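You operate a simulated robot arm through the tools that you are given. There is no shell and no other tool.

You are at the controls of a simulated robot arm. One attempt, no reset.

TASK
The maroon trainer won't start. Find what is wrong and get it running.
Fine: look at the black clamp, the fuel tap and the four coil plugs; push a plug on only with the ignition off; leave the rest alone.

It is judged by the outcome, as a careful person would: the job done as asked, and still so three seconds after it is handed in. It fails if anything else is knocked over, pushed out of place, dropped, spilled or broken.

THE ROBOT
A 7-joint arm with a fingered hand, fixed in place. Base frame: the origin is on the floor under the middle of its stand, x ahead of it, y to its left, z up. Readings come in m, rad, newtons and seconds.
It reaches about 1.256 m from its shoulder. Its first joint turns from -2.496 to 2.496 rad. Payload 3 kg.
The tool frame sits at the grasp point between the pads (the TCP): z along the fingers, y along the line on which they close. The tips reach 0.026 m beyond it. The gripper opens to 0.148 m; its body begins 0.073 m behind the TCP. The gripper is a hand of 3 fingers: y runs from the thumb to the fingers, the wrist lies at [0, 0, -0.229] in the tool frame, and closing takes about 1.5 s.
Orientation is told as [roll, pitch, yaw] about the base's x, y, z axes, in that order, counted from this pose: with the fingers straight down and closing along the base's y, the tool's x points along the base's -x, its y along +y and its z along -z.

THE INTERFACE
- The arm moves only by the tool apply_moves. Its arguments are lists of equal length, an entry for each row: "translation": the shift along the base's x, y, z in m, a list of three; "dr": the turn, a rotation vector about the base's x, y, z in rad, a list of three; "grip": the opening, from 0 (shut) to 1 (fully open). In form: {"translation": [[dx, dy, dz], ...], "dr": [[rx, ry, rz], ...], "grip": [grip, ...]}. A call has 1 to 20 rows; each row shifts and turns the commanded pose from where the row before left it. A row lasts 0.2 s, in which the tool goes at most 0.05 m and 0.15 rad; a call with a longer step from one row to the next is refused whole, and so is a gripper value outside its range. Where a pose cannot be reached the arm comes as near as it can. A force on the tool above 60 N (or 10 N above the force at the start of the call, whichever is more), or a blocked arm, ends the call early, and 0.2 s more pass. Each finger travels about 0.153 m/s and halts on what it meets, pressing with about 31 N; the grip force reading is that of the motor and also rises with nothing between the fingers. The clock runs only during rows and for 0.2 s after the last one: add rows that do not move to give the fingers time. It gives the time, the measured TCP pose, the force on the tool (base axes), the opening and the grip force at its end, in the units of the frame above (readings bear some noise), with the torque about the TCP (base axes, N m) and any sound that the robot's microphone picked up.
- Cameras (640 x 400 px; columns grow to the right, rows downward): "scene" is fixed at [0.0505, 0.6494, 1.5081]; the picture's right is [-0.86, -0.51, 0.00], its down [-0.28, 0.46, -0.84] and it looks along [0.43, -0.72, -0.54] (base axes); focal length 370 px, centre (320, 200). "wrist" rides on the gripper at [0.068, -0.039, -0.09] in the tool frame; the picture's right is [0.50, 0.87, 0.00], its down [-0.66, 0.38, -0.65] and it looks along [-0.57, 0.33, 0.76] (tool axes); focal length 222 px, centre (320, 200). There is no depth. A picture from a camera that has moved, and an enlarged one, comes with that camera's place and axes in the base frame and with its lens.
- get_image(camera): a new picture of that camera. The clock stands still meanwhile.
- raise_lower(by): slides the trunk up (or, below 0, down) by that many m; the arm rides with it, the base frame stays. It gives what a move gives, with no picture.
- set_grasp(shape): the hand has 3 fingers and takes this shape, open, in about a second: jaw (thumb against the fingers, like two jaws); tri (thumb and two fingers); tip (a fingertip pinch); poke (one finger out to press); point (the index stretched); flat (the hand flat); cup (the hand cupped); fist (a fist). The gripper value then closes the fingers along that shape, each until it touches; the sizes above hold for jaw. It gives what a move gives, with no picture.
- inspect(camera, box): a new picture of the part [left, top, right, bottom] of that camera's present view, enlarged. The clock stands still meanwhile.
- hand_in(): hands the job in; it is judged then, once.

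Places have to be worked out from the pictures, the camera data and where the tool is seen. Open the gripper and draw the arm clear of the work before you hand the job in, unless the task says otherwise.

The tools are called after "Call:" as name(argument=value, ...) on one line, values as JSON. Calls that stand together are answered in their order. apply_moves: Moves the arm, as the interface text tells. Its arguments: {"type":"object","properties":{"translation":{"type":"array","items":{"type":"array","items":{"type":"number"}}},"dr":{"type":"array","items":{"type":"array","items":{"type":"number"}}},"grip":{"type":"array","items":{"type":"number"}}},"required":["translation","dr","grip"]} The other tools are called the same way: raise_lower (by) moves the trunk up or down; set_grasp (shape) gives the hand a shape; get_image (camera) takes a picture; inspect (camera, box) takes an enlarged picture of a part of a camera's view; hand_in () hands the job in.

At the start:

```text
time: 0.0
tool_pos: [0.6277, -0.651, 1.1278]
tcp_rot: [0.0, 0.0, 0.0]
wrist_force: [0.5, 0.9, -0.8]
wrist_torque: [0.02, 0.0, -0.03]
gripper_width: 0.148
grip_force: 0.1
shape: jaw
trunk travel left (down, up): [-0.804, 0.086]
```

scene: 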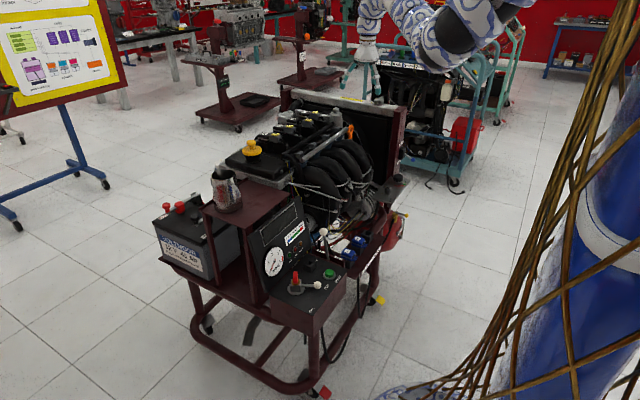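
wrist: 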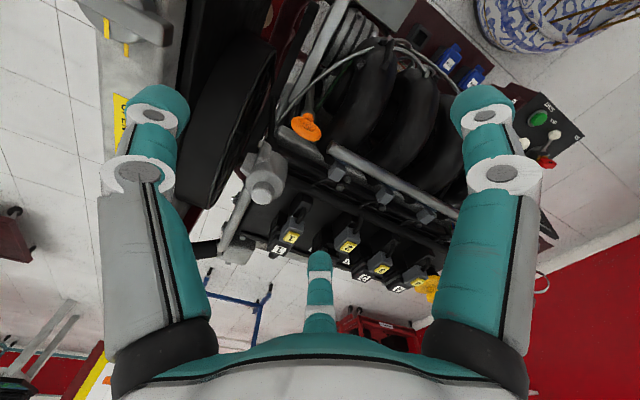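

The scene shows the maroon engine trainer with a control panel (gauge, key switch, green button) and a coil row. I'll enlarge the important parts before moving anything.

Call:
inspect(camera="scene", box=[230, 80, 420, 200])

Call:
inspect(camera="scene", box=[140, 160, 260, 290])

Call:
inspect(camera="scene", box=[250, 200, 420, 310])

Call:
inspect(camera="wrist", box=[220, 140, 460, 300])

Call:
inspect(camera="scene", box=[0, 0, 130, 110])

```text
3.33 times, centred on (325, 140) of scene
camera zoom: at [0.0505, 0.6494, 1.5081], right [-0.86, -0.51, 0.0], down [-0.28, 0.46, -0.84], along [0.43, -0.72, -0.54], focal length 1233 px, centre (303, 400)
```

zoom: 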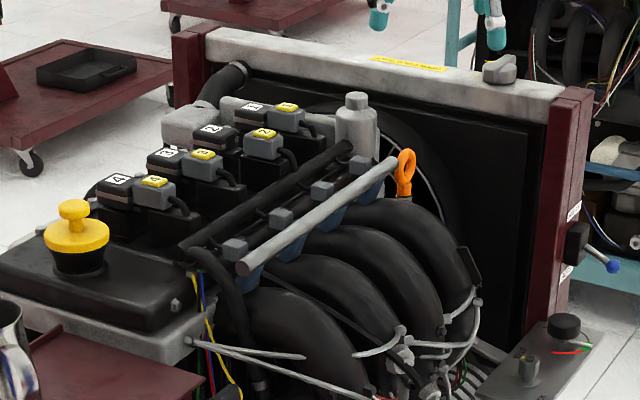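

```text
3.08 times, centred on (200, 225) of scene
camera zoom: at [0.0505, 0.6494, 1.5081], right [-0.86, -0.51, 0.0], down [-0.28, 0.46, -0.84], along [0.43, -0.72, -0.54], focal length 1138 px, centre (689, 123)
```

zoom: 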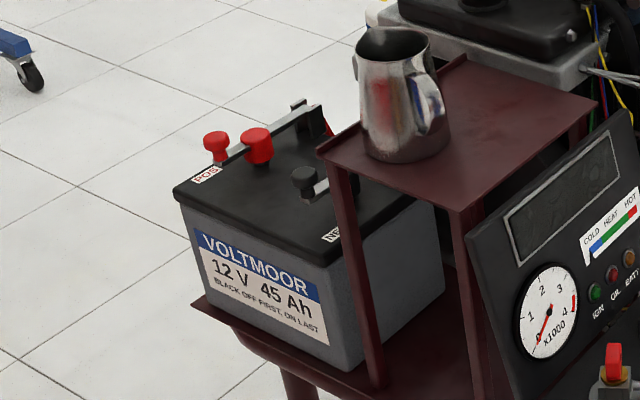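

```text
3.64 times, centred on (335, 255) of scene
camera zoom: at [0.0505, 0.6494, 1.5081], right [-0.86, -0.51, 0.0], down [-0.28, 0.46, -0.84], along [0.43, -0.72, -0.54], focal length 1345 px, centre (266, 0)
```

zoom: 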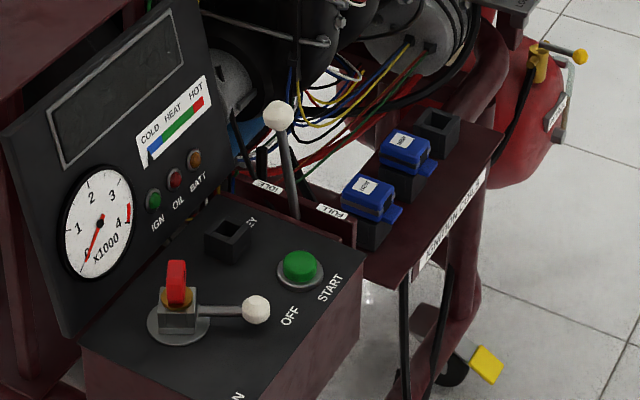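

```text
2.50 times, centred on (340, 220) of wrist
camera zoom: at [0.56, -0.6907, 1.2187], right [-0.5, 0.87, 0.0], down [0.66, 0.38, 0.65], along [0.57, 0.33, -0.76], focal length 555 px, centre (270, 150)
```

zoom: 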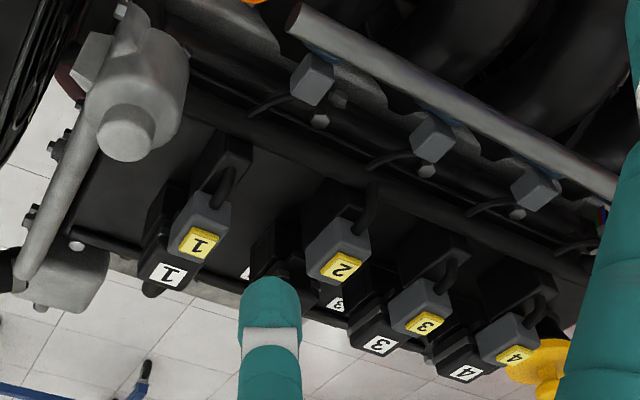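

```text
3.64 times, centred on (65, 55) of scene
camera zoom: at [0.0505, 0.6494, 1.5081], right [-0.86, -0.51, 0.0], down [-0.28, 0.46, -0.84], along [0.43, -0.72, -0.54], focal length 1345 px, centre (1247, 727)
```

zoom: 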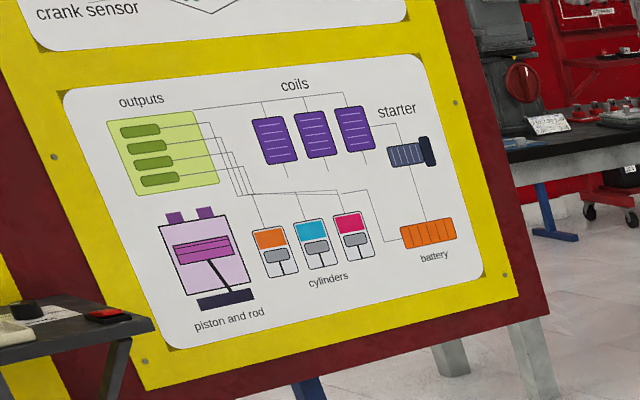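

Plug 2 appears to sit further from its coil than the others. I'll zoom in more on the control panel, the fuel tap and the black battery clamp to check those too.

Call:
inspect(camera="scene", box=[270, 250, 350, 310])

Call:
inspect(camera="scene", box=[310, 210, 390, 270])

Call:
inspect(camera="scene", box=[375, 195, 425, 235])

Call:
inspect(camera="scene", box=[150, 180, 220, 240])

Call:
inspect(camera="scene", box=[250, 100, 330, 150])

Call:
inspect(camera="scene", box=[380, 30, 500, 190])

```text
6.67 times, centred on (310, 280) of scene
camera zoom: at [0.0505, 0.6494, 1.5081], right [-0.86, -0.51, 0.0], down [-0.28, 0.46, -0.84], along [0.43, -0.72, -0.54], focal length 2466 px, centre (387, -333)
```

zoom: 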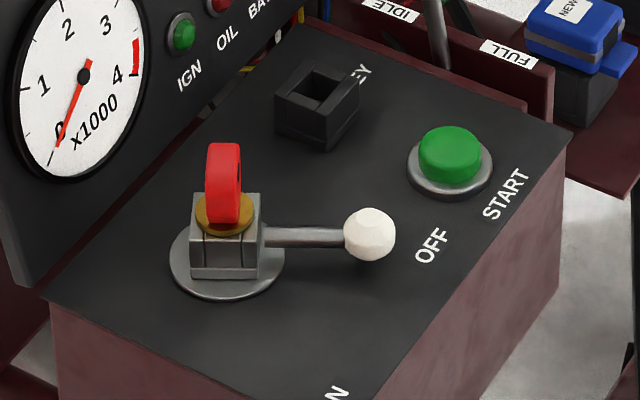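

```text
6.67 times, centred on (350, 240) of scene
camera zoom: at [0.0505, 0.6494, 1.5081], right [-0.86, -0.51, 0.0], down [-0.28, 0.46, -0.84], along [0.43, -0.72, -0.54], focal length 2466 px, centre (120, -67)
```

zoom: 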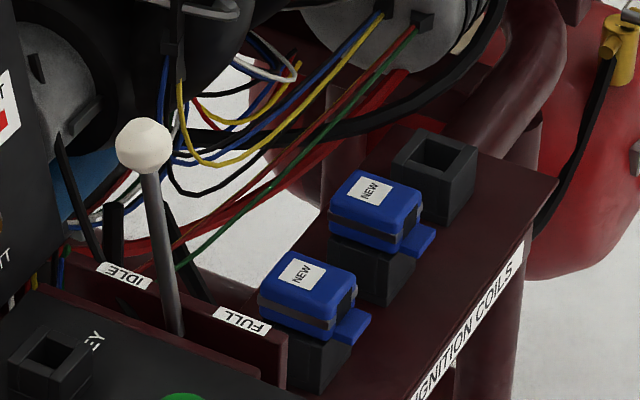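

```text
10.00 times, centred on (400, 215) of scene
camera zoom: at [0.0505, 0.6494, 1.5081], right [-0.86, -0.51, 0.0], down [-0.28, 0.46, -0.84], along [0.43, -0.72, -0.54], focal length 3700 px, centre (-480, 50)
```

zoom: 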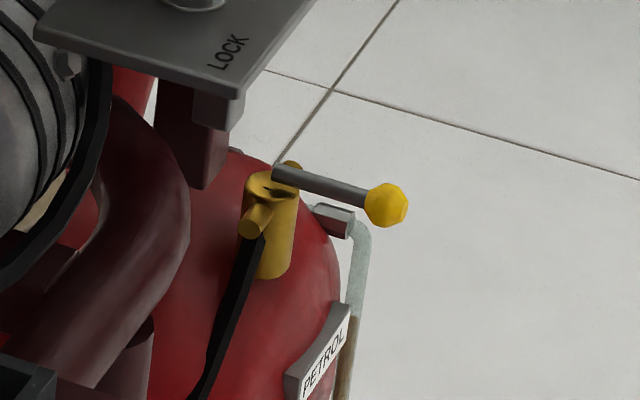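

```text
6.67 times, centred on (185, 210) of scene
camera zoom: at [0.0505, 0.6494, 1.5081], right [-0.86, -0.51, 0.0], down [-0.28, 0.46, -0.84], along [0.43, -0.72, -0.54], focal length 2466 px, centre (1220, 133)
```

zoom: 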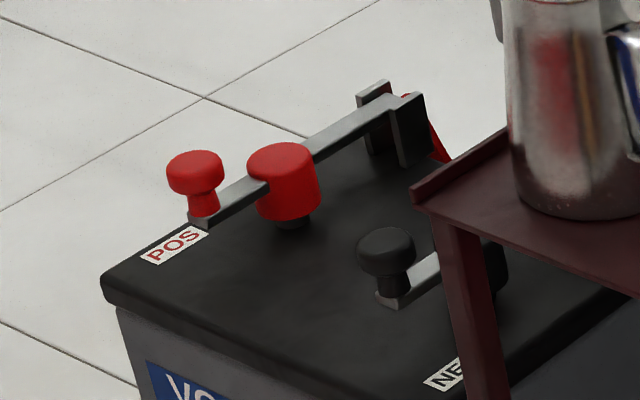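

```text
8.00 times, centred on (290, 125) of scene
camera zoom: at [0.0505, 0.6494, 1.5081], right [-0.86, -0.51, 0.0], down [-0.28, 0.46, -0.84], along [0.43, -0.72, -0.54], focal length 2960 px, centre (560, 800)
```

zoom: 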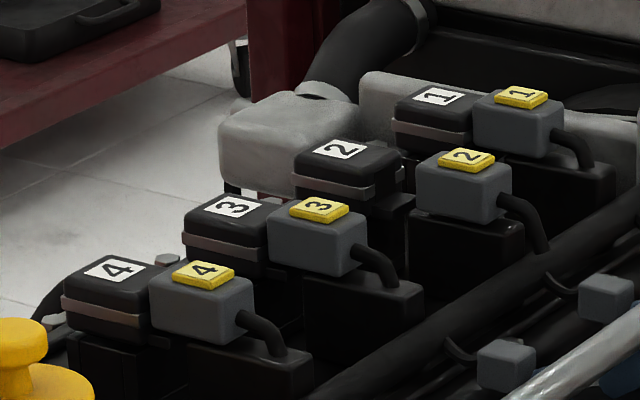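

```text
2.50 times, centred on (440, 110) of scene
camera zoom: at [0.0505, 0.6494, 1.5081], right [-0.86, -0.51, 0.0], down [-0.28, 0.46, -0.84], along [0.43, -0.72, -0.54], focal length 925 px, centre (20, 425)
```

zoom: 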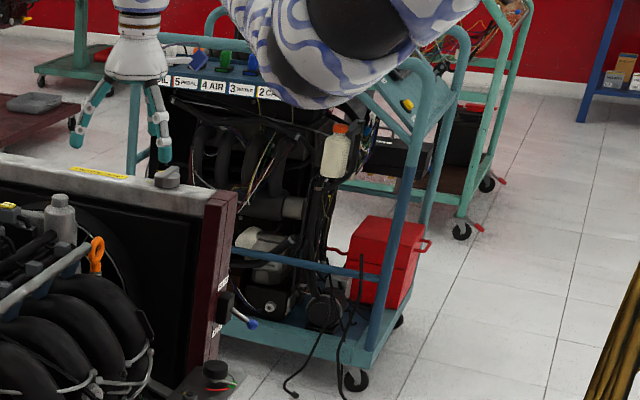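

Coil plug 2 is clearly standing off its coil by about 2.5 cm at roughly (0.79, -0.50, 0.99); the ignition lever appears to point to OFF. I'll look closer through the wrist camera's other areas before moving.

Call:
inspect(camera="wrist", box=[380, 0, 600, 180])

Call:
inspect(camera="wrist", box=[260, 200, 440, 300])

Call:
inspect(camera="wrist", box=[260, 0, 460, 140])

```text
2.22 times, centred on (490, 90) of wrist
camera zoom: at [0.56, -0.6907, 1.2187], right [-0.5, 0.87, 0.0], down [0.66, 0.38, 0.65], along [0.57, 0.33, -0.76], focal length 494 px, centre (-58, 444)
```

zoom: 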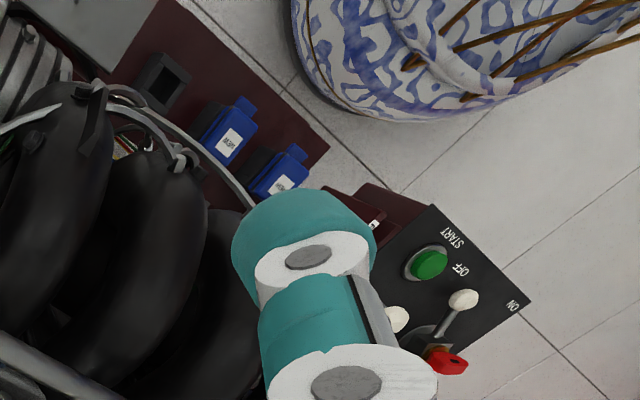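

```text
3.56 times, centred on (350, 250) of wrist
camera zoom: at [0.56, -0.6907, 1.2187], right [-0.5, 0.87, 0.0], down [0.66, 0.38, 0.65], along [0.57, 0.33, -0.76], focal length 790 px, centre (213, 22)
```

zoom: 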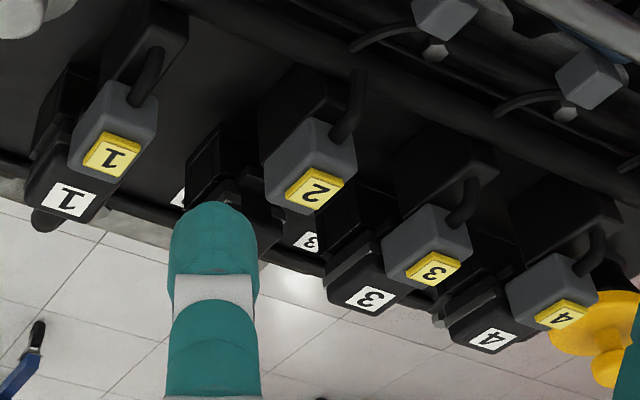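

```text
2.86 times, centred on (360, 70) of wrist
camera zoom: at [0.56, -0.6907, 1.2187], right [-0.5, 0.87, 0.0], down [0.66, 0.38, 0.65], along [0.57, 0.33, -0.76], focal length 635 px, centre (206, 571)
```

zoom: 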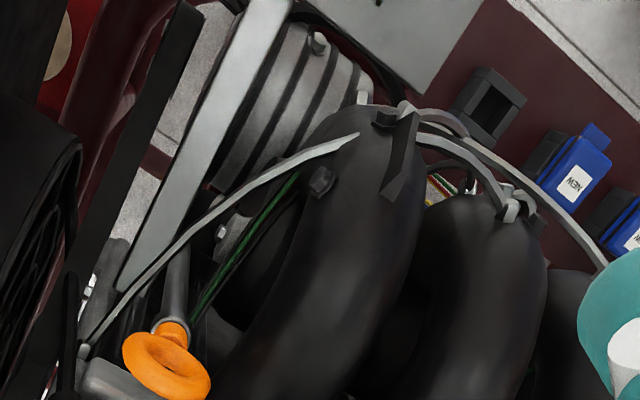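

I've triangulated START at about (0.469,-0.112,0.671), the ignition knob at about (0.474,-0.047,0.676), pointing at OFF, and loose plug 2 at about (0.794,-0.502,0.993). Before touching anything I'll raise the hand and move it sideways, well above everything, so I can look at the battery's black clamp.

Call:
apply_moves(translation=[[0, 0, 0.04], [0, 0, 0.04], [0, 0.045, 0], [0, 0.045, 0], [0, 0.045, 0], [0, 0.045, 0], [0, 0.045, 0], [0, 0.045, 0], [0, 0.045, 0], [0, 0.045, 0], [0, 0.045, 0], [0, 0.045, 0]], dr=[[0, 0, 0], [0, 0, 0], [0, 0, 0], [0, 0, 0], [0, 0, 0], [0, 0, 0], [0, 0, 0], [0, 0, 0], [0, 0, 0], [0, 0, 0], [0, 0, 0], [0, 0, 0]], grip=[1, 1, 1, 1, 1, 1, 1, 1, 1, 1, 1, 1])

Call:
get_image(camera="wrist")

Call:
get_image(camera="scene")

```text
time: 2.6
tool_pos: [0.6884, -0.2479, 1.0967]
tcp_rot: [0.003, -0.009, 0.0]
wrist_force: [0.1, -0.1, 0.2]
wrist_torque: [-0.01, 0.01, -0.03]
gripper_width: 0.1478
grip_force: 0.1
shape: jaw
out of reach, approached as far as the arm can: row 1, 2, 3, 4, 5, 6, 7, 12
trunk travel left (down, up): [-0.804, 0.086]
```

```text
taken
camera wrist: at [0.6207, -0.2881, 1.1865], right [-0.5, 0.87, 0.0], down [0.65, 0.38, 0.66], along [0.57, 0.33, -0.75], focal length 222 px, centre (320, 200)
```

wrist: 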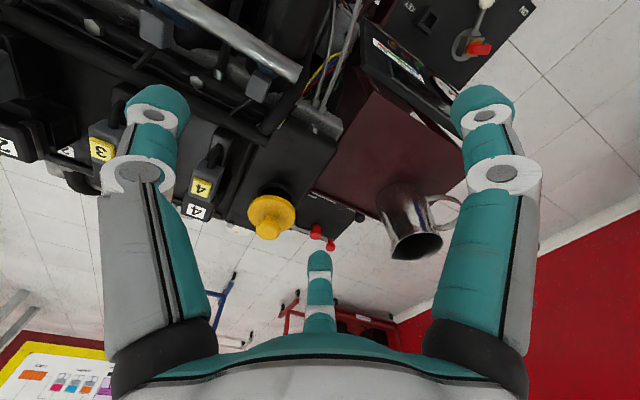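

```text
taken
```

scene: 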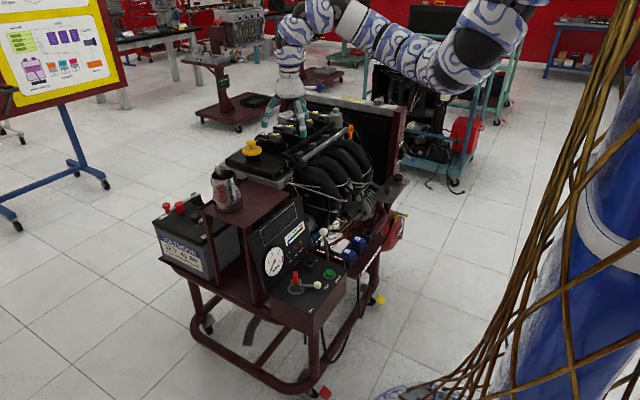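

The arm drifted to (0.688,-0.248,1.097) because the targets were out of its reach at this height. I'll raise the trunk to gain clearance and see whether the tool follows.

Call:
raise_lower(by=0.08)

Call:
inspect(camera="wrist", box=[250, 80, 470, 270])

```text
time: 3.8
tool_pos: [0.6893, -0.2502, 1.1764]
tcp_rot: [0.003, -0.008, 0.002]
wrist_force: [0.4, -0.1, 0.6]
wrist_torque: [0.04, -0.02, -0.03]
gripper_width: 0.1477
grip_force: 0.1
shape: jaw
trunk travel left (down, up): [-0.884, 0.006]
```

```text
2.11 times, centred on (360, 175) of wrist
camera zoom: at [0.621, -0.2889, 1.2663], right [-0.5, 0.87, 0.0], down [0.65, 0.38, 0.66], along [0.57, 0.33, -0.75], focal length 468 px, centre (236, 253)
```

zoom: 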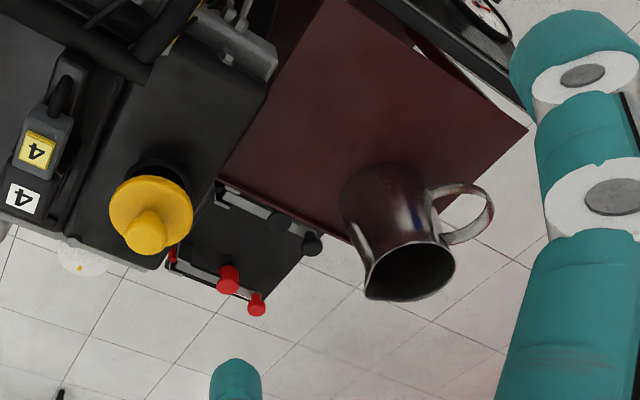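

The wrist view now shows the battery: red and black clamps both with a big cap and small knob. I'll zoom in tightly to compare the black clamp with the red one.

Call:
inspect(camera="wrist", box=[320, 130, 410, 210])

Call:
inspect(camera="wrist", box=[330, 150, 380, 190])

Call:
inspect(camera="wrist", box=[60, 60, 270, 200])

```text
5.00 times, centred on (365, 170) of wrist
camera zoom: at [0.621, -0.2889, 1.2663], right [-0.5, 0.87, 0.0], down [0.65, 0.38, 0.66], along [0.57, 0.33, -0.75], focal length 1111 px, centre (95, 350)
```

zoom: 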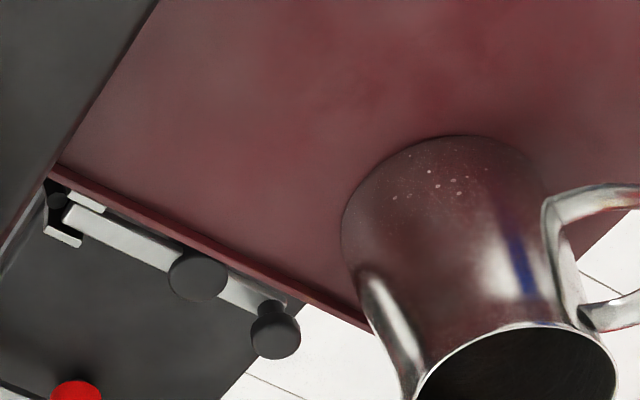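

```text
10.00 times, centred on (355, 170) of wrist
camera zoom: at [0.621, -0.2889, 1.2663], right [-0.5, 0.87, 0.0], down [0.65, 0.38, 0.66], along [0.57, 0.33, -0.75], focal length 2221 px, centre (-30, 500)
```

zoom: 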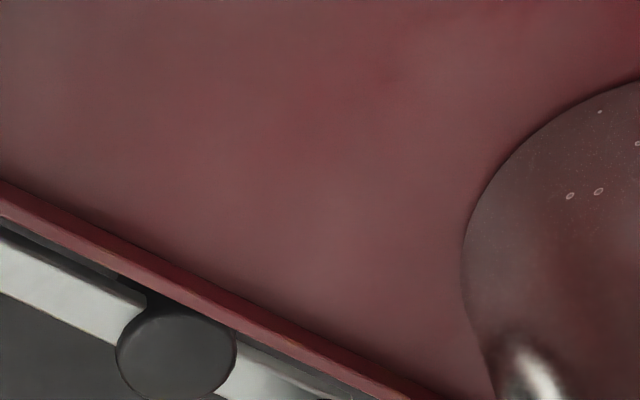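

```text
2.86 times, centred on (165, 130) of wrist
camera zoom: at [0.621, -0.2889, 1.2663], right [-0.5, 0.87, 0.0], down [0.65, 0.38, 0.66], along [0.57, 0.33, -0.75], focal length 635 px, centre (763, 400)
```

zoom: 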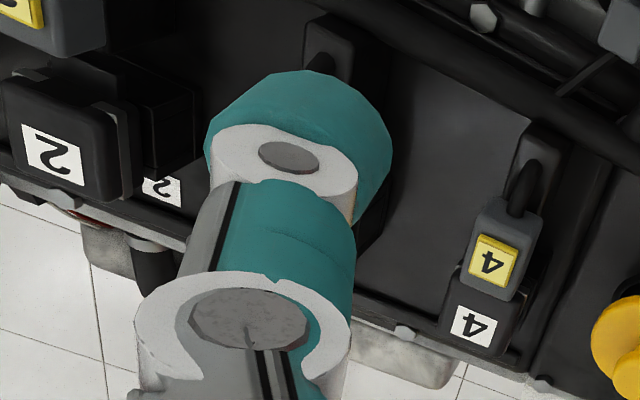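

The black bar passes under its cap much like the red one. I'll compare the red clamp at the same zoom.

Call:
inspect(camera="wrist", box=[320, 165, 400, 235])

Call:
inspect(camera="scene", box=[185, 195, 225, 230])

Call:
inspect(camera="scene", box=[155, 185, 215, 225])

```text
5.71 times, centred on (360, 200) of wrist
camera zoom: at [0.621, -0.2889, 1.2663], right [-0.5, 0.87, 0.0], down [0.65, 0.38, 0.66], along [0.57, 0.33, -0.75], focal length 1269 px, centre (91, 200)
```

zoom: 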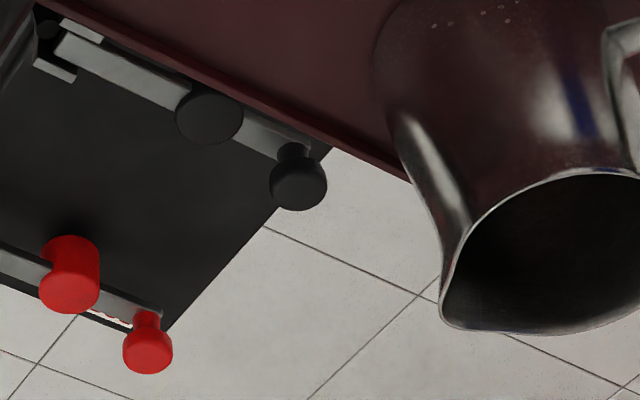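

```text
11.43 times, centred on (205, 212) of scene
camera zoom: at [0.0505, 0.6494, 1.5081], right [-0.86, -0.51, 0.0], down [-0.28, 0.46, -0.84], along [0.43, -0.72, -0.54], focal length 4228 px, centre (1634, 57)
```

zoom: 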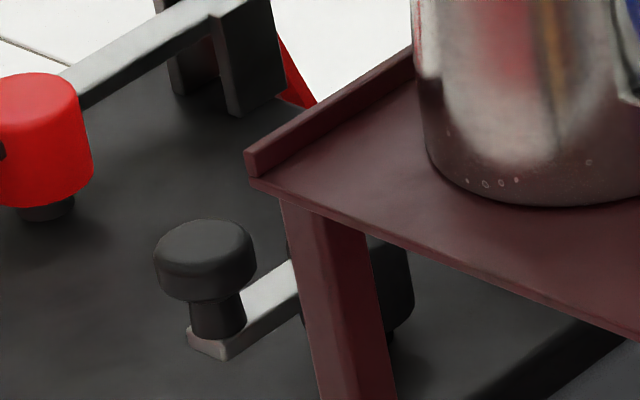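

```text
10.00 times, centred on (185, 205) of scene
camera zoom: at [0.0505, 0.6494, 1.5081], right [-0.86, -0.51, 0.0], down [-0.28, 0.46, -0.84], along [0.43, -0.72, -0.54], focal length 3700 px, centre (1670, 150)
```

zoom: 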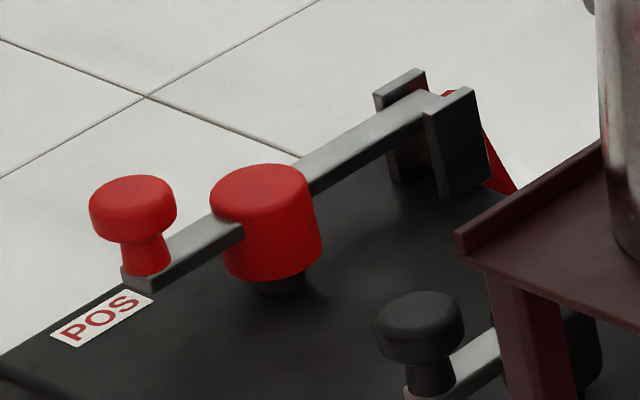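

Triangulation puts both battery knobs at the same height (about 0.797) and in matching positions, so the black clamp is on properly. Next I'll check the fuel tap: I'll move the hand high over to the robot's side of the trolley and yaw it so the camera looks toward the tank.

Call:
apply_moves(translation=[[-0.035, -0.023, 0], [-0.035, -0.023, 0], [-0.035, -0.023, 0], [-0.035, -0.023, 0], [-0.035, -0.023, 0], [-0.035, -0.023, 0], [-0.035, -0.023, 0], [-0.035, -0.023, 0], [-0.035, -0.023, 0], [-0.035, -0.023, 0]], dr=[[0, 0, -0.1], [0, 0, -0.1], [0, 0, -0.1], [0, 0, -0.1], [0, 0, -0.1], [0, 0, -0.1], [0, 0, -0.1], [0, 0, -0.1], [0, 0, -0.1], [0, 0, -0.1]], grip=[1, 1, 1, 1, 1, 1, 1, 1, 1, 1])

Call:
get_image(camera="wrist")

Call:
get_image(camera="scene")

```text
time: 6.0
tool_pos: [0.3669, -0.5047, 1.1666]
tcp_rot: [0.004, -0.004, -1.002]
wrist_force: [-0.7, 0.4, -0.1]
wrist_torque: [-0.04, -0.01, -0.04]
gripper_width: 0.1479
grip_force: 0.1
shape: jaw
out of reach, approached as far as the arm can: row 7, 8, 9, 10
trunk travel left (down, up): [-0.884, 0.006]
```

```text
taken
camera wrist: at [0.2965, -0.4687, 1.2568], right [0.46, 0.89, 0.0], down [0.67, -0.35, 0.66], along [0.58, -0.3, -0.75], focal length 222 px, centre (320, 200)
```

wrist: 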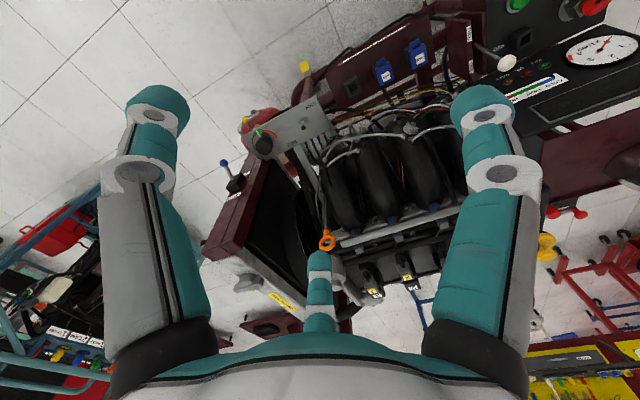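

```text
taken
```

scene: 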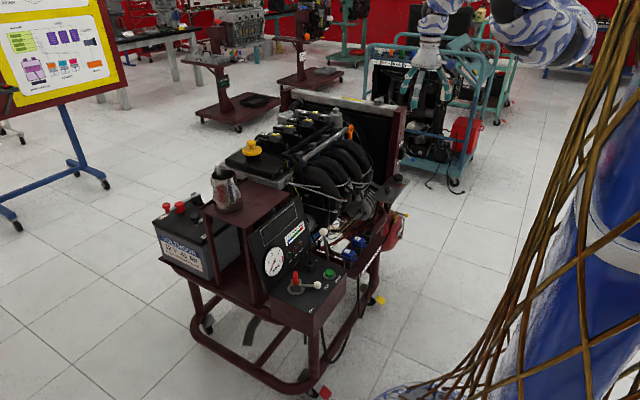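

Now the wrist camera sees the tap area near the tank. I'll zoom there, and at the panel and coils from this new angle.

Call:
inspect(camera="wrist", box=[200, 80, 320, 170])

Call:
inspect(camera="wrist", box=[225, 100, 285, 140])

Call:
inspect(camera="wrist", box=[480, 0, 640, 110])

Call:
inspect(camera="wrist", box=[320, 220, 460, 310])

```text
4.44 times, centred on (260, 125) of wrist
camera zoom: at [0.2965, -0.4687, 1.2568], right [0.46, 0.89, 0.0], down [0.67, -0.35, 0.66], along [0.58, -0.3, -0.75], focal length 987 px, centre (587, 533)
```

zoom: 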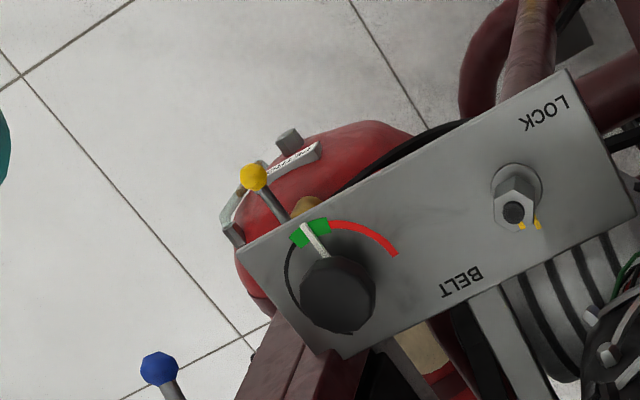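

```text
10.00 times, centred on (255, 120) of wrist
camera zoom: at [0.2965, -0.4687, 1.2568], right [0.46, 0.89, 0.0], down [0.67, -0.35, 0.66], along [0.58, -0.3, -0.75], focal length 2221 px, centre (970, 1000)
```

zoom: 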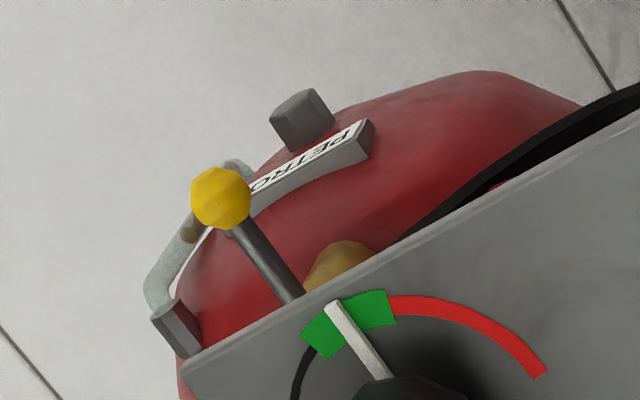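

```text
3.64 times, centred on (560, 55) of wrist
camera zoom: at [0.2965, -0.4687, 1.2568], right [0.46, 0.89, 0.0], down [0.67, -0.35, 0.66], along [0.58, -0.3, -0.75], focal length 808 px, centre (-553, 727)
```

zoom: 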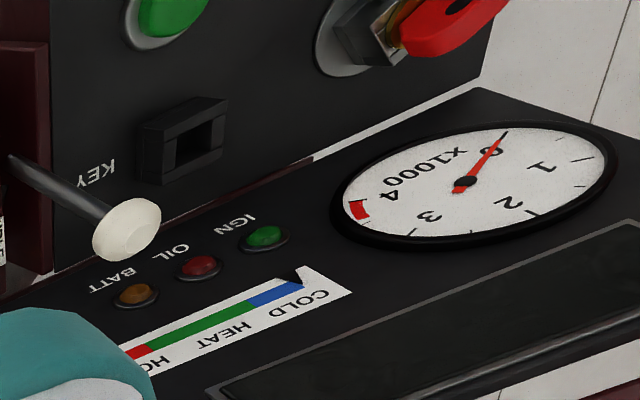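

```text
4.44 times, centred on (390, 265) of wrist
camera zoom: at [0.2965, -0.4687, 1.2568], right [0.46, 0.89, 0.0], down [0.67, -0.35, 0.66], along [0.58, -0.3, -0.75], focal length 987 px, centre (9, -89)
```

zoom: 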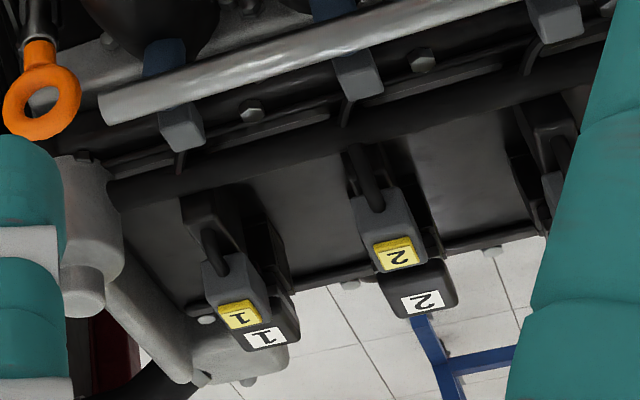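

The belt gauge needle is in the green and the sight tube shows fuel. The tap is at about (0.52,-0.89,0.42) with its handle pointing along -x. I need a closer look to judge whether it's open, so I'll move down and toward it, staying on the robot's side, clear of the radiator and its blue lever.

Call:
apply_moves(translation=[[-0.01, -0.027, -0.035], [-0.01, -0.027, -0.035], [-0.01, -0.027, -0.035], [-0.01, -0.027, -0.035], [-0.01, -0.027, -0.035], [-0.01, -0.027, -0.035], [-0.01, -0.027, -0.035], [-0.01, -0.027, -0.035], [-0.01, -0.027, -0.035]], dr=[[0, 0, 0], [0, 0, 0], [0, 0, 0], [0, 0, 0], [0, 0, 0], [0, 0, 0], [0, 0, 0], [0, 0, 0], [0, 0, 0]], grip=[1, 1, 1, 1, 1, 1, 1, 1, 1])

Call:
get_image(camera="wrist")

Call:
get_image(camera="scene")

```text
time: 8.0
tool_pos: [0.2775, -0.7486, 0.8494]
tcp_rot: [0.003, -0.007, -0.997]
wrist_force: [0.0, -0.2, 0.0]
wrist_torque: [0.0, -0.03, 0.0]
gripper_width: 0.1478
grip_force: 0.2
shape: jaw
trunk travel left (down, up): [-0.884, 0.006]
```

```text
taken
camera wrist: at [0.2074, -0.7119, 0.9408], right [0.46, 0.89, 0.0], down [0.67, -0.34, 0.66], along [0.59, -0.3, -0.75], focal length 222 px, centre (320, 200)
```

wrist: 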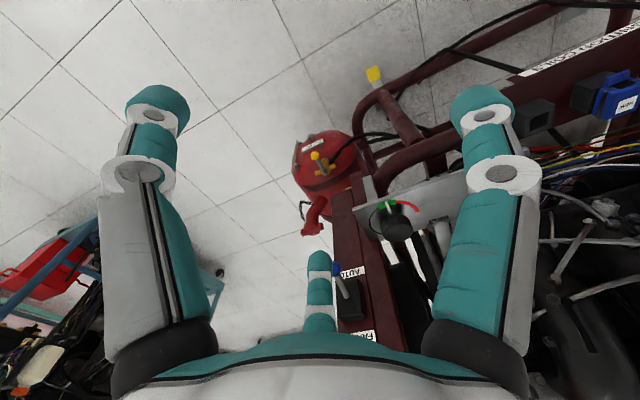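

```text
taken
```

scene: 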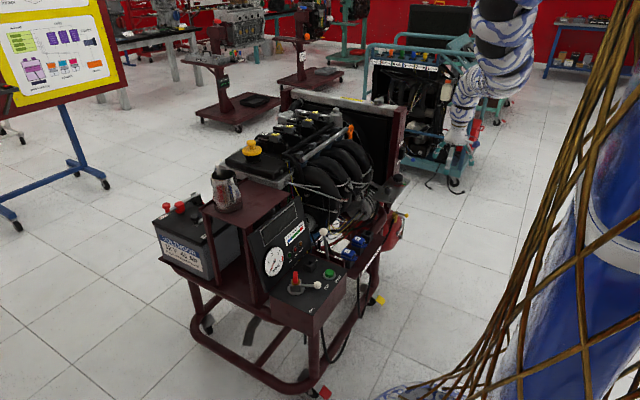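

Call:
inspect(camera="wrist", box=[280, 115, 400, 205])

Call:
inspect(camera="wrist", box=[295, 130, 345, 180])

Call:
inspect(camera="wrist", box=[300, 240, 400, 350])

```text
4.44 times, centred on (340, 160) of wrist
camera zoom: at [0.2074, -0.7119, 0.9408], right [0.46, 0.89, 0.0], down [0.67, -0.34, 0.66], along [0.59, -0.3, -0.75], focal length 987 px, centre (231, 378)
```

zoom: 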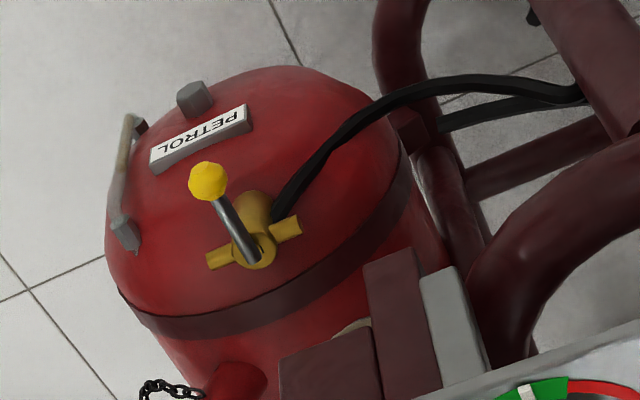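

```text
8.00 times, centred on (320, 155) of wrist
camera zoom: at [0.2074, -0.7119, 0.9408], right [0.46, 0.89, 0.0], down [0.67, -0.34, 0.66], along [0.59, -0.3, -0.75], focal length 1777 px, centre (320, 560)
```

zoom: 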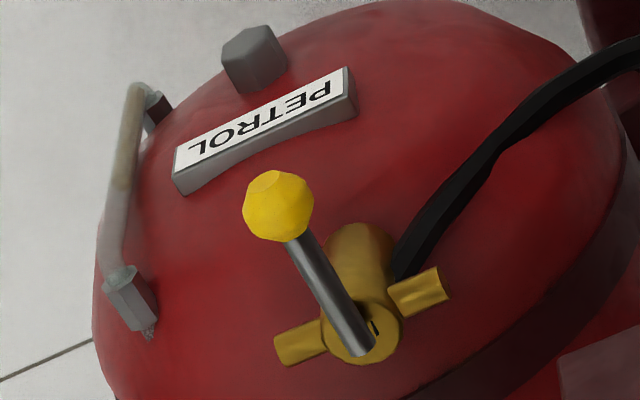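

```text
3.64 times, centred on (350, 295) of wrist
camera zoom: at [0.2074, -0.7119, 0.9408], right [0.46, 0.89, 0.0], down [0.67, -0.34, 0.66], along [0.59, -0.3, -0.75], focal length 808 px, centre (211, -146)
```

zoom: 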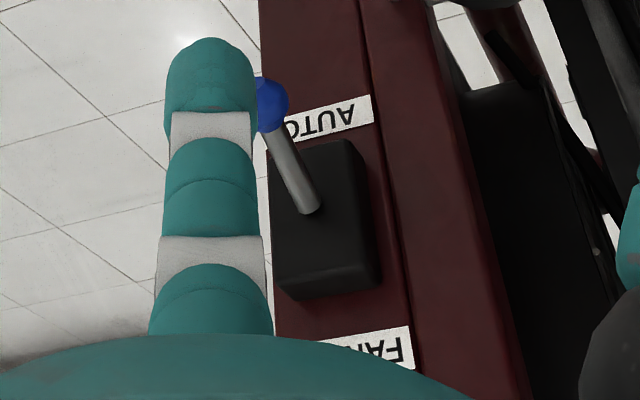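

The brass tap has its two ports along y and its rod handle across them, so I can't yet say whether it's open or shut without a label. Plug 2 is the clear fault and the ignition is off, so I'll fix that first. I'll back up and away the same way I came.

Call:
apply_moves(translation=[[0.0, 0.0, 0.035], [0.0, 0.0, 0.035], [0.01, 0.027, 0.035], [0.01, 0.027, 0.035], [0.01, 0.027, 0.035], [0.01, 0.027, 0.035], [0.01, 0.027, 0.035], [0.01, 0.027, 0.035], [0.01, 0.027, 0.035]], dr=[[0, 0, 0], [0, 0, 0], [0, 0, 0.1], [0, 0, 0.1], [0, 0, 0.1], [0, 0, 0.1], [0, 0, 0.1], [0, 0, 0.1], [0, 0, 0.1]], grip=[1, 1, 1, 1, 1, 1, 1, 1, 1])

Call:
set_grasp(shape="poke")

Call:
get_image(camera="wrist")

Call:
get_image(camera="scene")

```text
time: 10.0
tool_pos: [0.3468, -0.5573, 1.1673]
tcp_rot: [0.003, -0.006, -0.3]
wrist_force: [-0.3, -0.1, 0.0]
wrist_torque: [0.0, -0.01, 0.0]
gripper_width: 0.1479
grip_force: 0.1
shape: jaw
trunk travel left (down, up): [-0.884, 0.006]
```

```text
time: 10.9
tool_pos: [0.3469, -0.5576, 1.1669]
tcp_rot: [0.004, -0.006, -0.303]
wrist_force: [-0.1, 0.0, 0.0]
wrist_torque: [0.01, 0.0, 0.05]
gripper_width: 0.0001
grip_force: 0.1
shape: poke
trunk travel left (down, up): [-0.884, 0.006]
```

```text
taken
camera wrist: at [0.2711, -0.5758, 1.2569], right [-0.22, 0.98, 0.0], down [0.73, 0.17, 0.66], along [0.64, 0.14, -0.75], focal length 222 px, centre (320, 200)
```

wrist: 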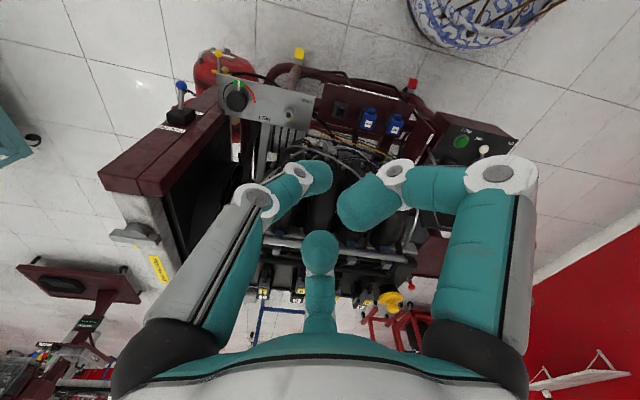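

```text
taken
```

scene: 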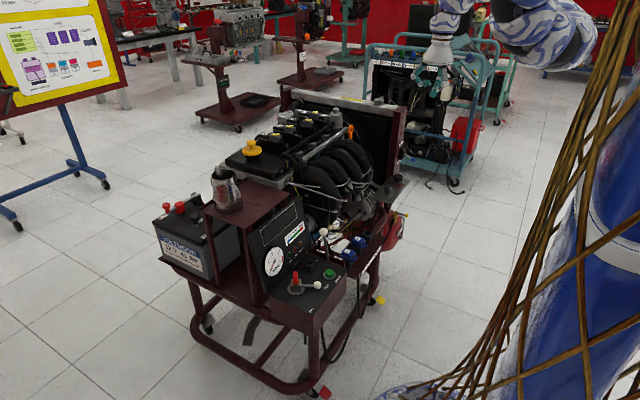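

In poke shape one finger stays out. I'll zoom on the hand in the scene view to see how far the poking fingertip extends beyond the curled ones.

Call:
inspect(camera="scene", box=[400, 0, 480, 110])

Call:
inspect(camera="wrist", box=[220, 140, 440, 340])

```text
3.64 times, centred on (440, 55) of scene
camera zoom: at [0.0505, 0.6494, 1.5081], right [-0.86, -0.51, 0.0], down [-0.28, 0.46, -0.84], along [0.43, -0.72, -0.54], focal length 1345 px, centre (-116, 727)
```

zoom: 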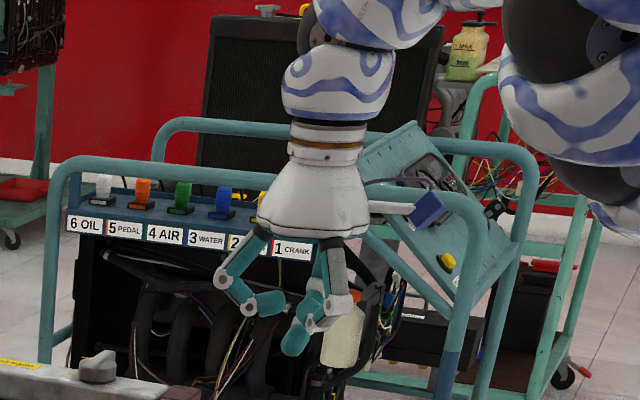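

```text
2.00 times, centred on (330, 240) of wrist
camera zoom: at [0.2711, -0.5758, 1.2569], right [-0.22, 0.98, 0.0], down [0.73, 0.17, 0.66], along [0.64, 0.14, -0.75], focal length 444 px, centre (300, 120)
```

zoom: 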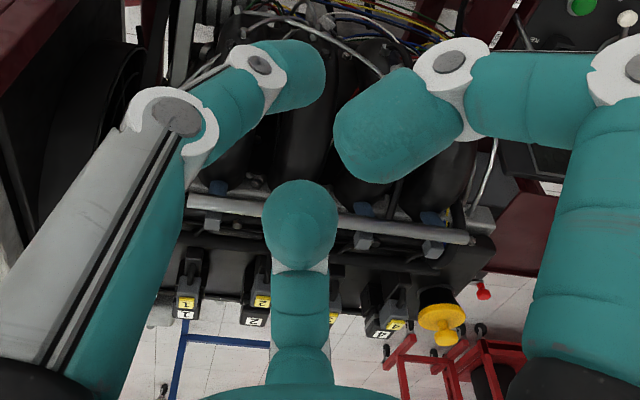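

The poke shape leaves fingers half bent around the TCP. I'll try "point" to see whether it gives a cleaner single finger.

Call:
set_grasp(shape="point")

Call:
inspect(camera="scene", box=[400, 0, 480, 110])

Call:
get_image(camera="wrist")

```text
time: 11.8
tool_pos: [0.3475, -0.5578, 1.1663]
tcp_rot: [0.003, -0.005, -0.302]
wrist_force: [0.0, 0.4, -0.7]
wrist_torque: [-0.01, 0.03, -0.01]
gripper_width: 0.1421
grip_force: 0.0
shape: point
trunk travel left (down, up): [-0.884, 0.006]
```

```text
3.64 times, centred on (440, 55) of scene
camera zoom: at [0.0505, 0.6494, 1.5081], right [-0.86, -0.51, 0.0], down [-0.28, 0.46, -0.84], along [0.43, -0.72, -0.54], focal length 1345 px, centre (-116, 727)
```

zoom: 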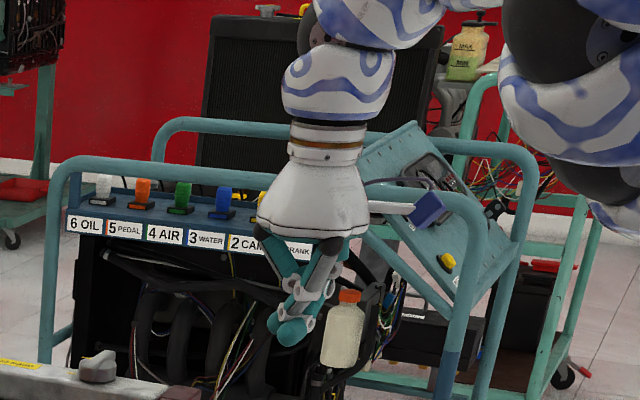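

```text
taken
camera wrist: at [0.2711, -0.5758, 1.2569], right [-0.22, 0.98, 0.0], down [0.73, 0.17, 0.66], along [0.64, 0.14, -0.75], focal length 222 px, centre (320, 200)
```

wrist: 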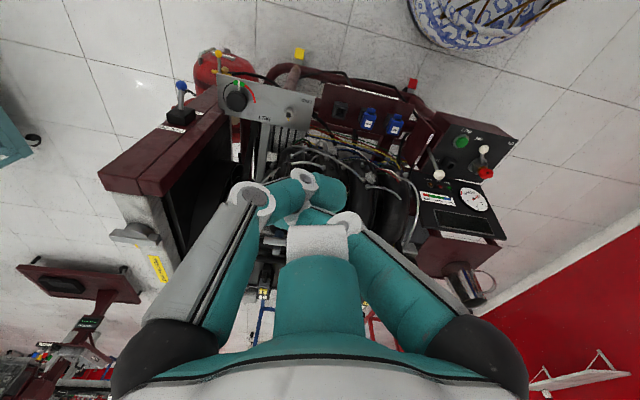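

"Point" bunches the fingers. I'll check the jaw shape fully closed, which might give a compact tip right at the TCP.

Call:
set_grasp(shape="jaw")

Call:
apply_moves(translation=[[0, 0, 0], [0, 0, 0], [0, 0, 0], [0, 0, 0], [0, 0, 0], [0, 0, 0], [0, 0, 0], [0, 0, 0]], dr=[[0, 0, 0], [0, 0, 0], [0, 0, 0], [0, 0, 0], [0, 0, 0], [0, 0, 0], [0, 0, 0], [0, 0, 0]], grip=[0, 0, 0, 0, 0, 0, 0, 0])

Call:
inspect(camera="scene", box=[400, 0, 480, 110])

Call:
get_image(camera="wrist")

```text
time: 12.7
tool_pos: [0.3466, -0.5575, 1.1667]
tcp_rot: [0.003, -0.006, -0.301]
wrist_force: [-0.6, 0.5, -0.2]
wrist_torque: [0.01, -0.02, -0.02]
gripper_width: 0.1479
grip_force: 0.0
shape: jaw
trunk travel left (down, up): [-0.884, 0.006]
```

```text
time: 14.5
tool_pos: [0.348, -0.5582, 1.167]
tcp_rot: [0.004, -0.009, -0.3]
wrist_force: [0.1, 0.1, -0.5]
wrist_torque: [0.03, 0.0, 0.03]
gripper_width: 0.0001
grip_force: 31.0
shape: jaw
trunk travel left (down, up): [-0.884, 0.006]
```

```text
3.64 times, centred on (440, 55) of scene
camera zoom: at [0.0505, 0.6494, 1.5081], right [-0.86, -0.51, 0.0], down [-0.28, 0.46, -0.84], along [0.43, -0.72, -0.54], focal length 1345 px, centre (-116, 727)
```

zoom: 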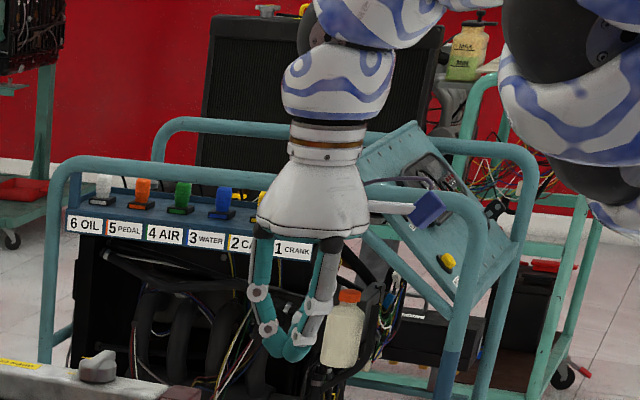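

```text
taken
camera wrist: at [0.2712, -0.5756, 1.2571], right [-0.22, 0.98, 0.0], down [0.73, 0.17, 0.66], along [0.64, 0.15, -0.75], focal length 222 px, centre (320, 200)
```

wrist: 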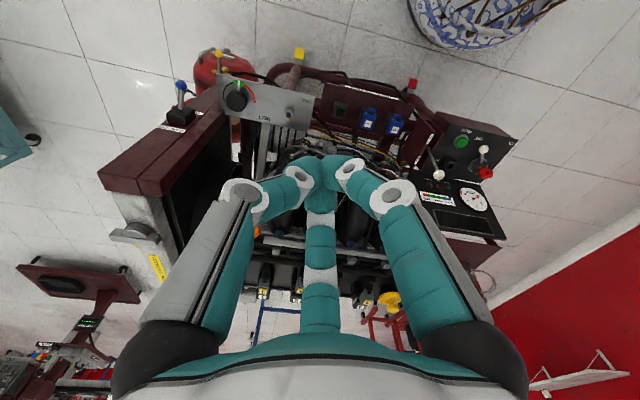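

Closed jaw brings all three fingertips together at the TCP, which gives a compact and stiff pusher. I'll move it over the intake, staying above z 1.05, for a close look at plug 2 and its lead.

Call:
apply_moves(translation=[[0.038, 0.009, 0], [0.038, 0.009, 0], [0.038, 0.009, 0], [0.038, 0.009, -0.01], [0.038, 0.009, -0.02], [0.038, 0.009, -0.02], [0.038, 0.009, -0.02], [0.038, 0.009, -0.02]], dr=[[0, 0, -0.03], [0, 0, -0.03], [0, 0, -0.03], [0, 0, -0.03], [0, 0, -0.03], [0, 0, -0.03], [0, 0, -0.03], [0, 0, -0.03]], grip=[0, 0, 0, 0, 0, 0, 0, 0])

Call:
get_image(camera="wrist")

Call:
inspect(camera="scene", box=[230, 50, 420, 200])

```text
time: 16.3
tool_pos: [0.6527, -0.4871, 1.0768]
tcp_rot: [0.001, -0.007, -0.54]
wrist_force: [-0.2, -0.2, -0.4]
wrist_torque: [-0.02, 0.03, -0.03]
gripper_width: 0.0001
grip_force: 31.3
shape: jaw
trunk travel left (down, up): [-0.884, 0.006]
```

```text
taken
camera wrist: at [0.5746, -0.485, 1.1672], right [0.02, 1.0, 0.0], down [0.75, -0.01, 0.66], along [0.66, -0.01, -0.75], focal length 222 px, centre (320, 200)
```

wrist: 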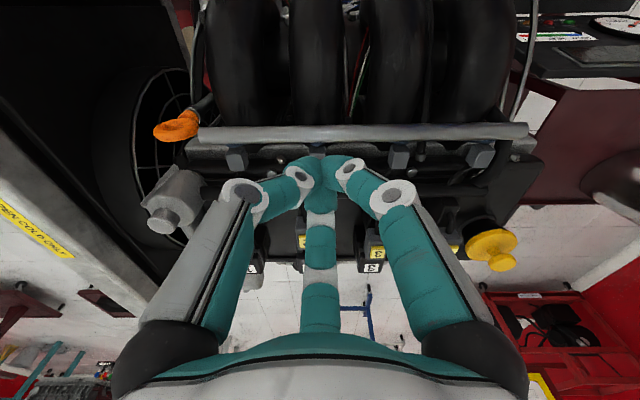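

```text
2.67 times, centred on (325, 125) of scene
camera zoom: at [0.0505, 0.6494, 1.5081], right [-0.86, -0.51, 0.0], down [-0.28, 0.46, -0.84], along [0.43, -0.72, -0.54], focal length 986 px, centre (307, 400)
```

zoom: 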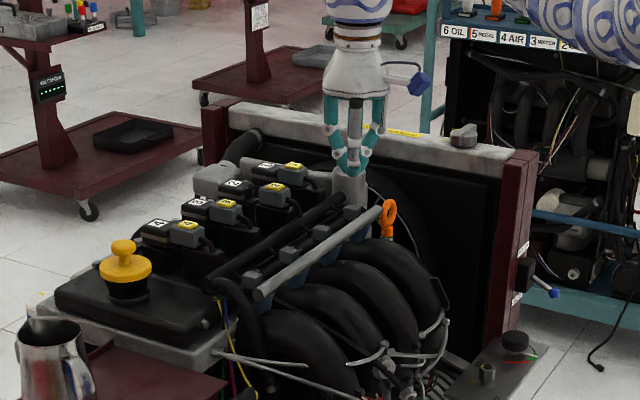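

The middle finger hides plug 2. I'll shift 5 cm toward -y so it shows between the fingers.

Call:
apply_moves(translation=[[0, -0.025, 0], [0, -0.025, 0]], dr=[[0, 0, 0], [0, 0, 0]], grip=[0, 0])

Call:
inspect(camera="wrist", box=[200, 140, 440, 290])

Call:
inspect(camera="wrist", box=[320, 200, 400, 280])

```text
time: 16.9
tool_pos: [0.6498, -0.536, 1.0766]
tcp_rot: [0.005, -0.008, -0.541]
wrist_force: [0.0, -0.7, 0.0]
wrist_torque: [-0.01, 0.01, 0.0]
gripper_width: 0.0
grip_force: 30.8
shape: jaw
trunk travel left (down, up): [-0.884, 0.006]
```

```text
2.67 times, centred on (320, 215) of wrist
camera zoom: at [0.5726, -0.5351, 1.1673], right [0.02, 1.0, 0.0], down [0.75, -0.01, 0.66], along [0.66, -0.01, -0.75], focal length 592 px, centre (320, 160)
```

zoom: 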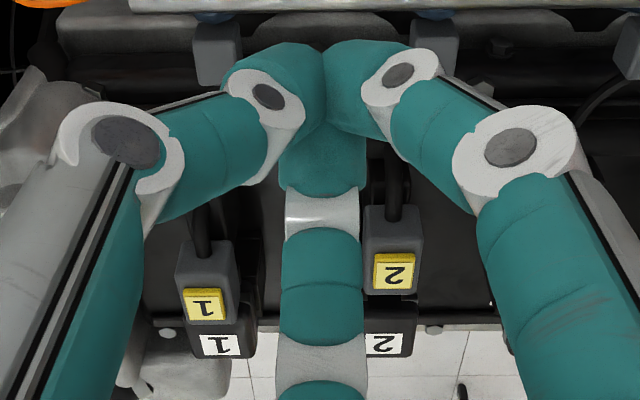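

```text
5.00 times, centred on (360, 240) of wrist
camera zoom: at [0.5726, -0.5351, 1.1673], right [0.02, 1.0, 0.0], down [0.75, -0.01, 0.66], along [0.66, -0.01, -0.75], focal length 1111 px, centre (120, 0)
```

zoom: 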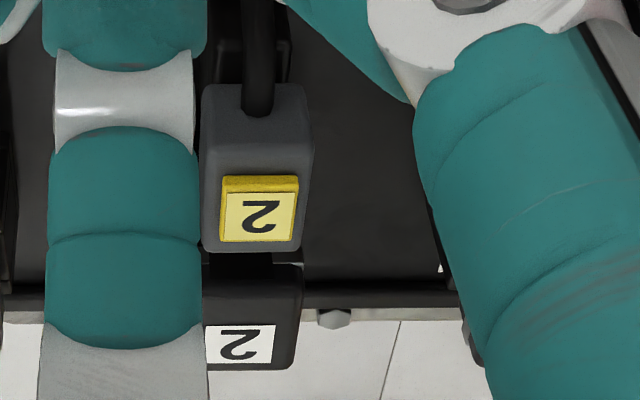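

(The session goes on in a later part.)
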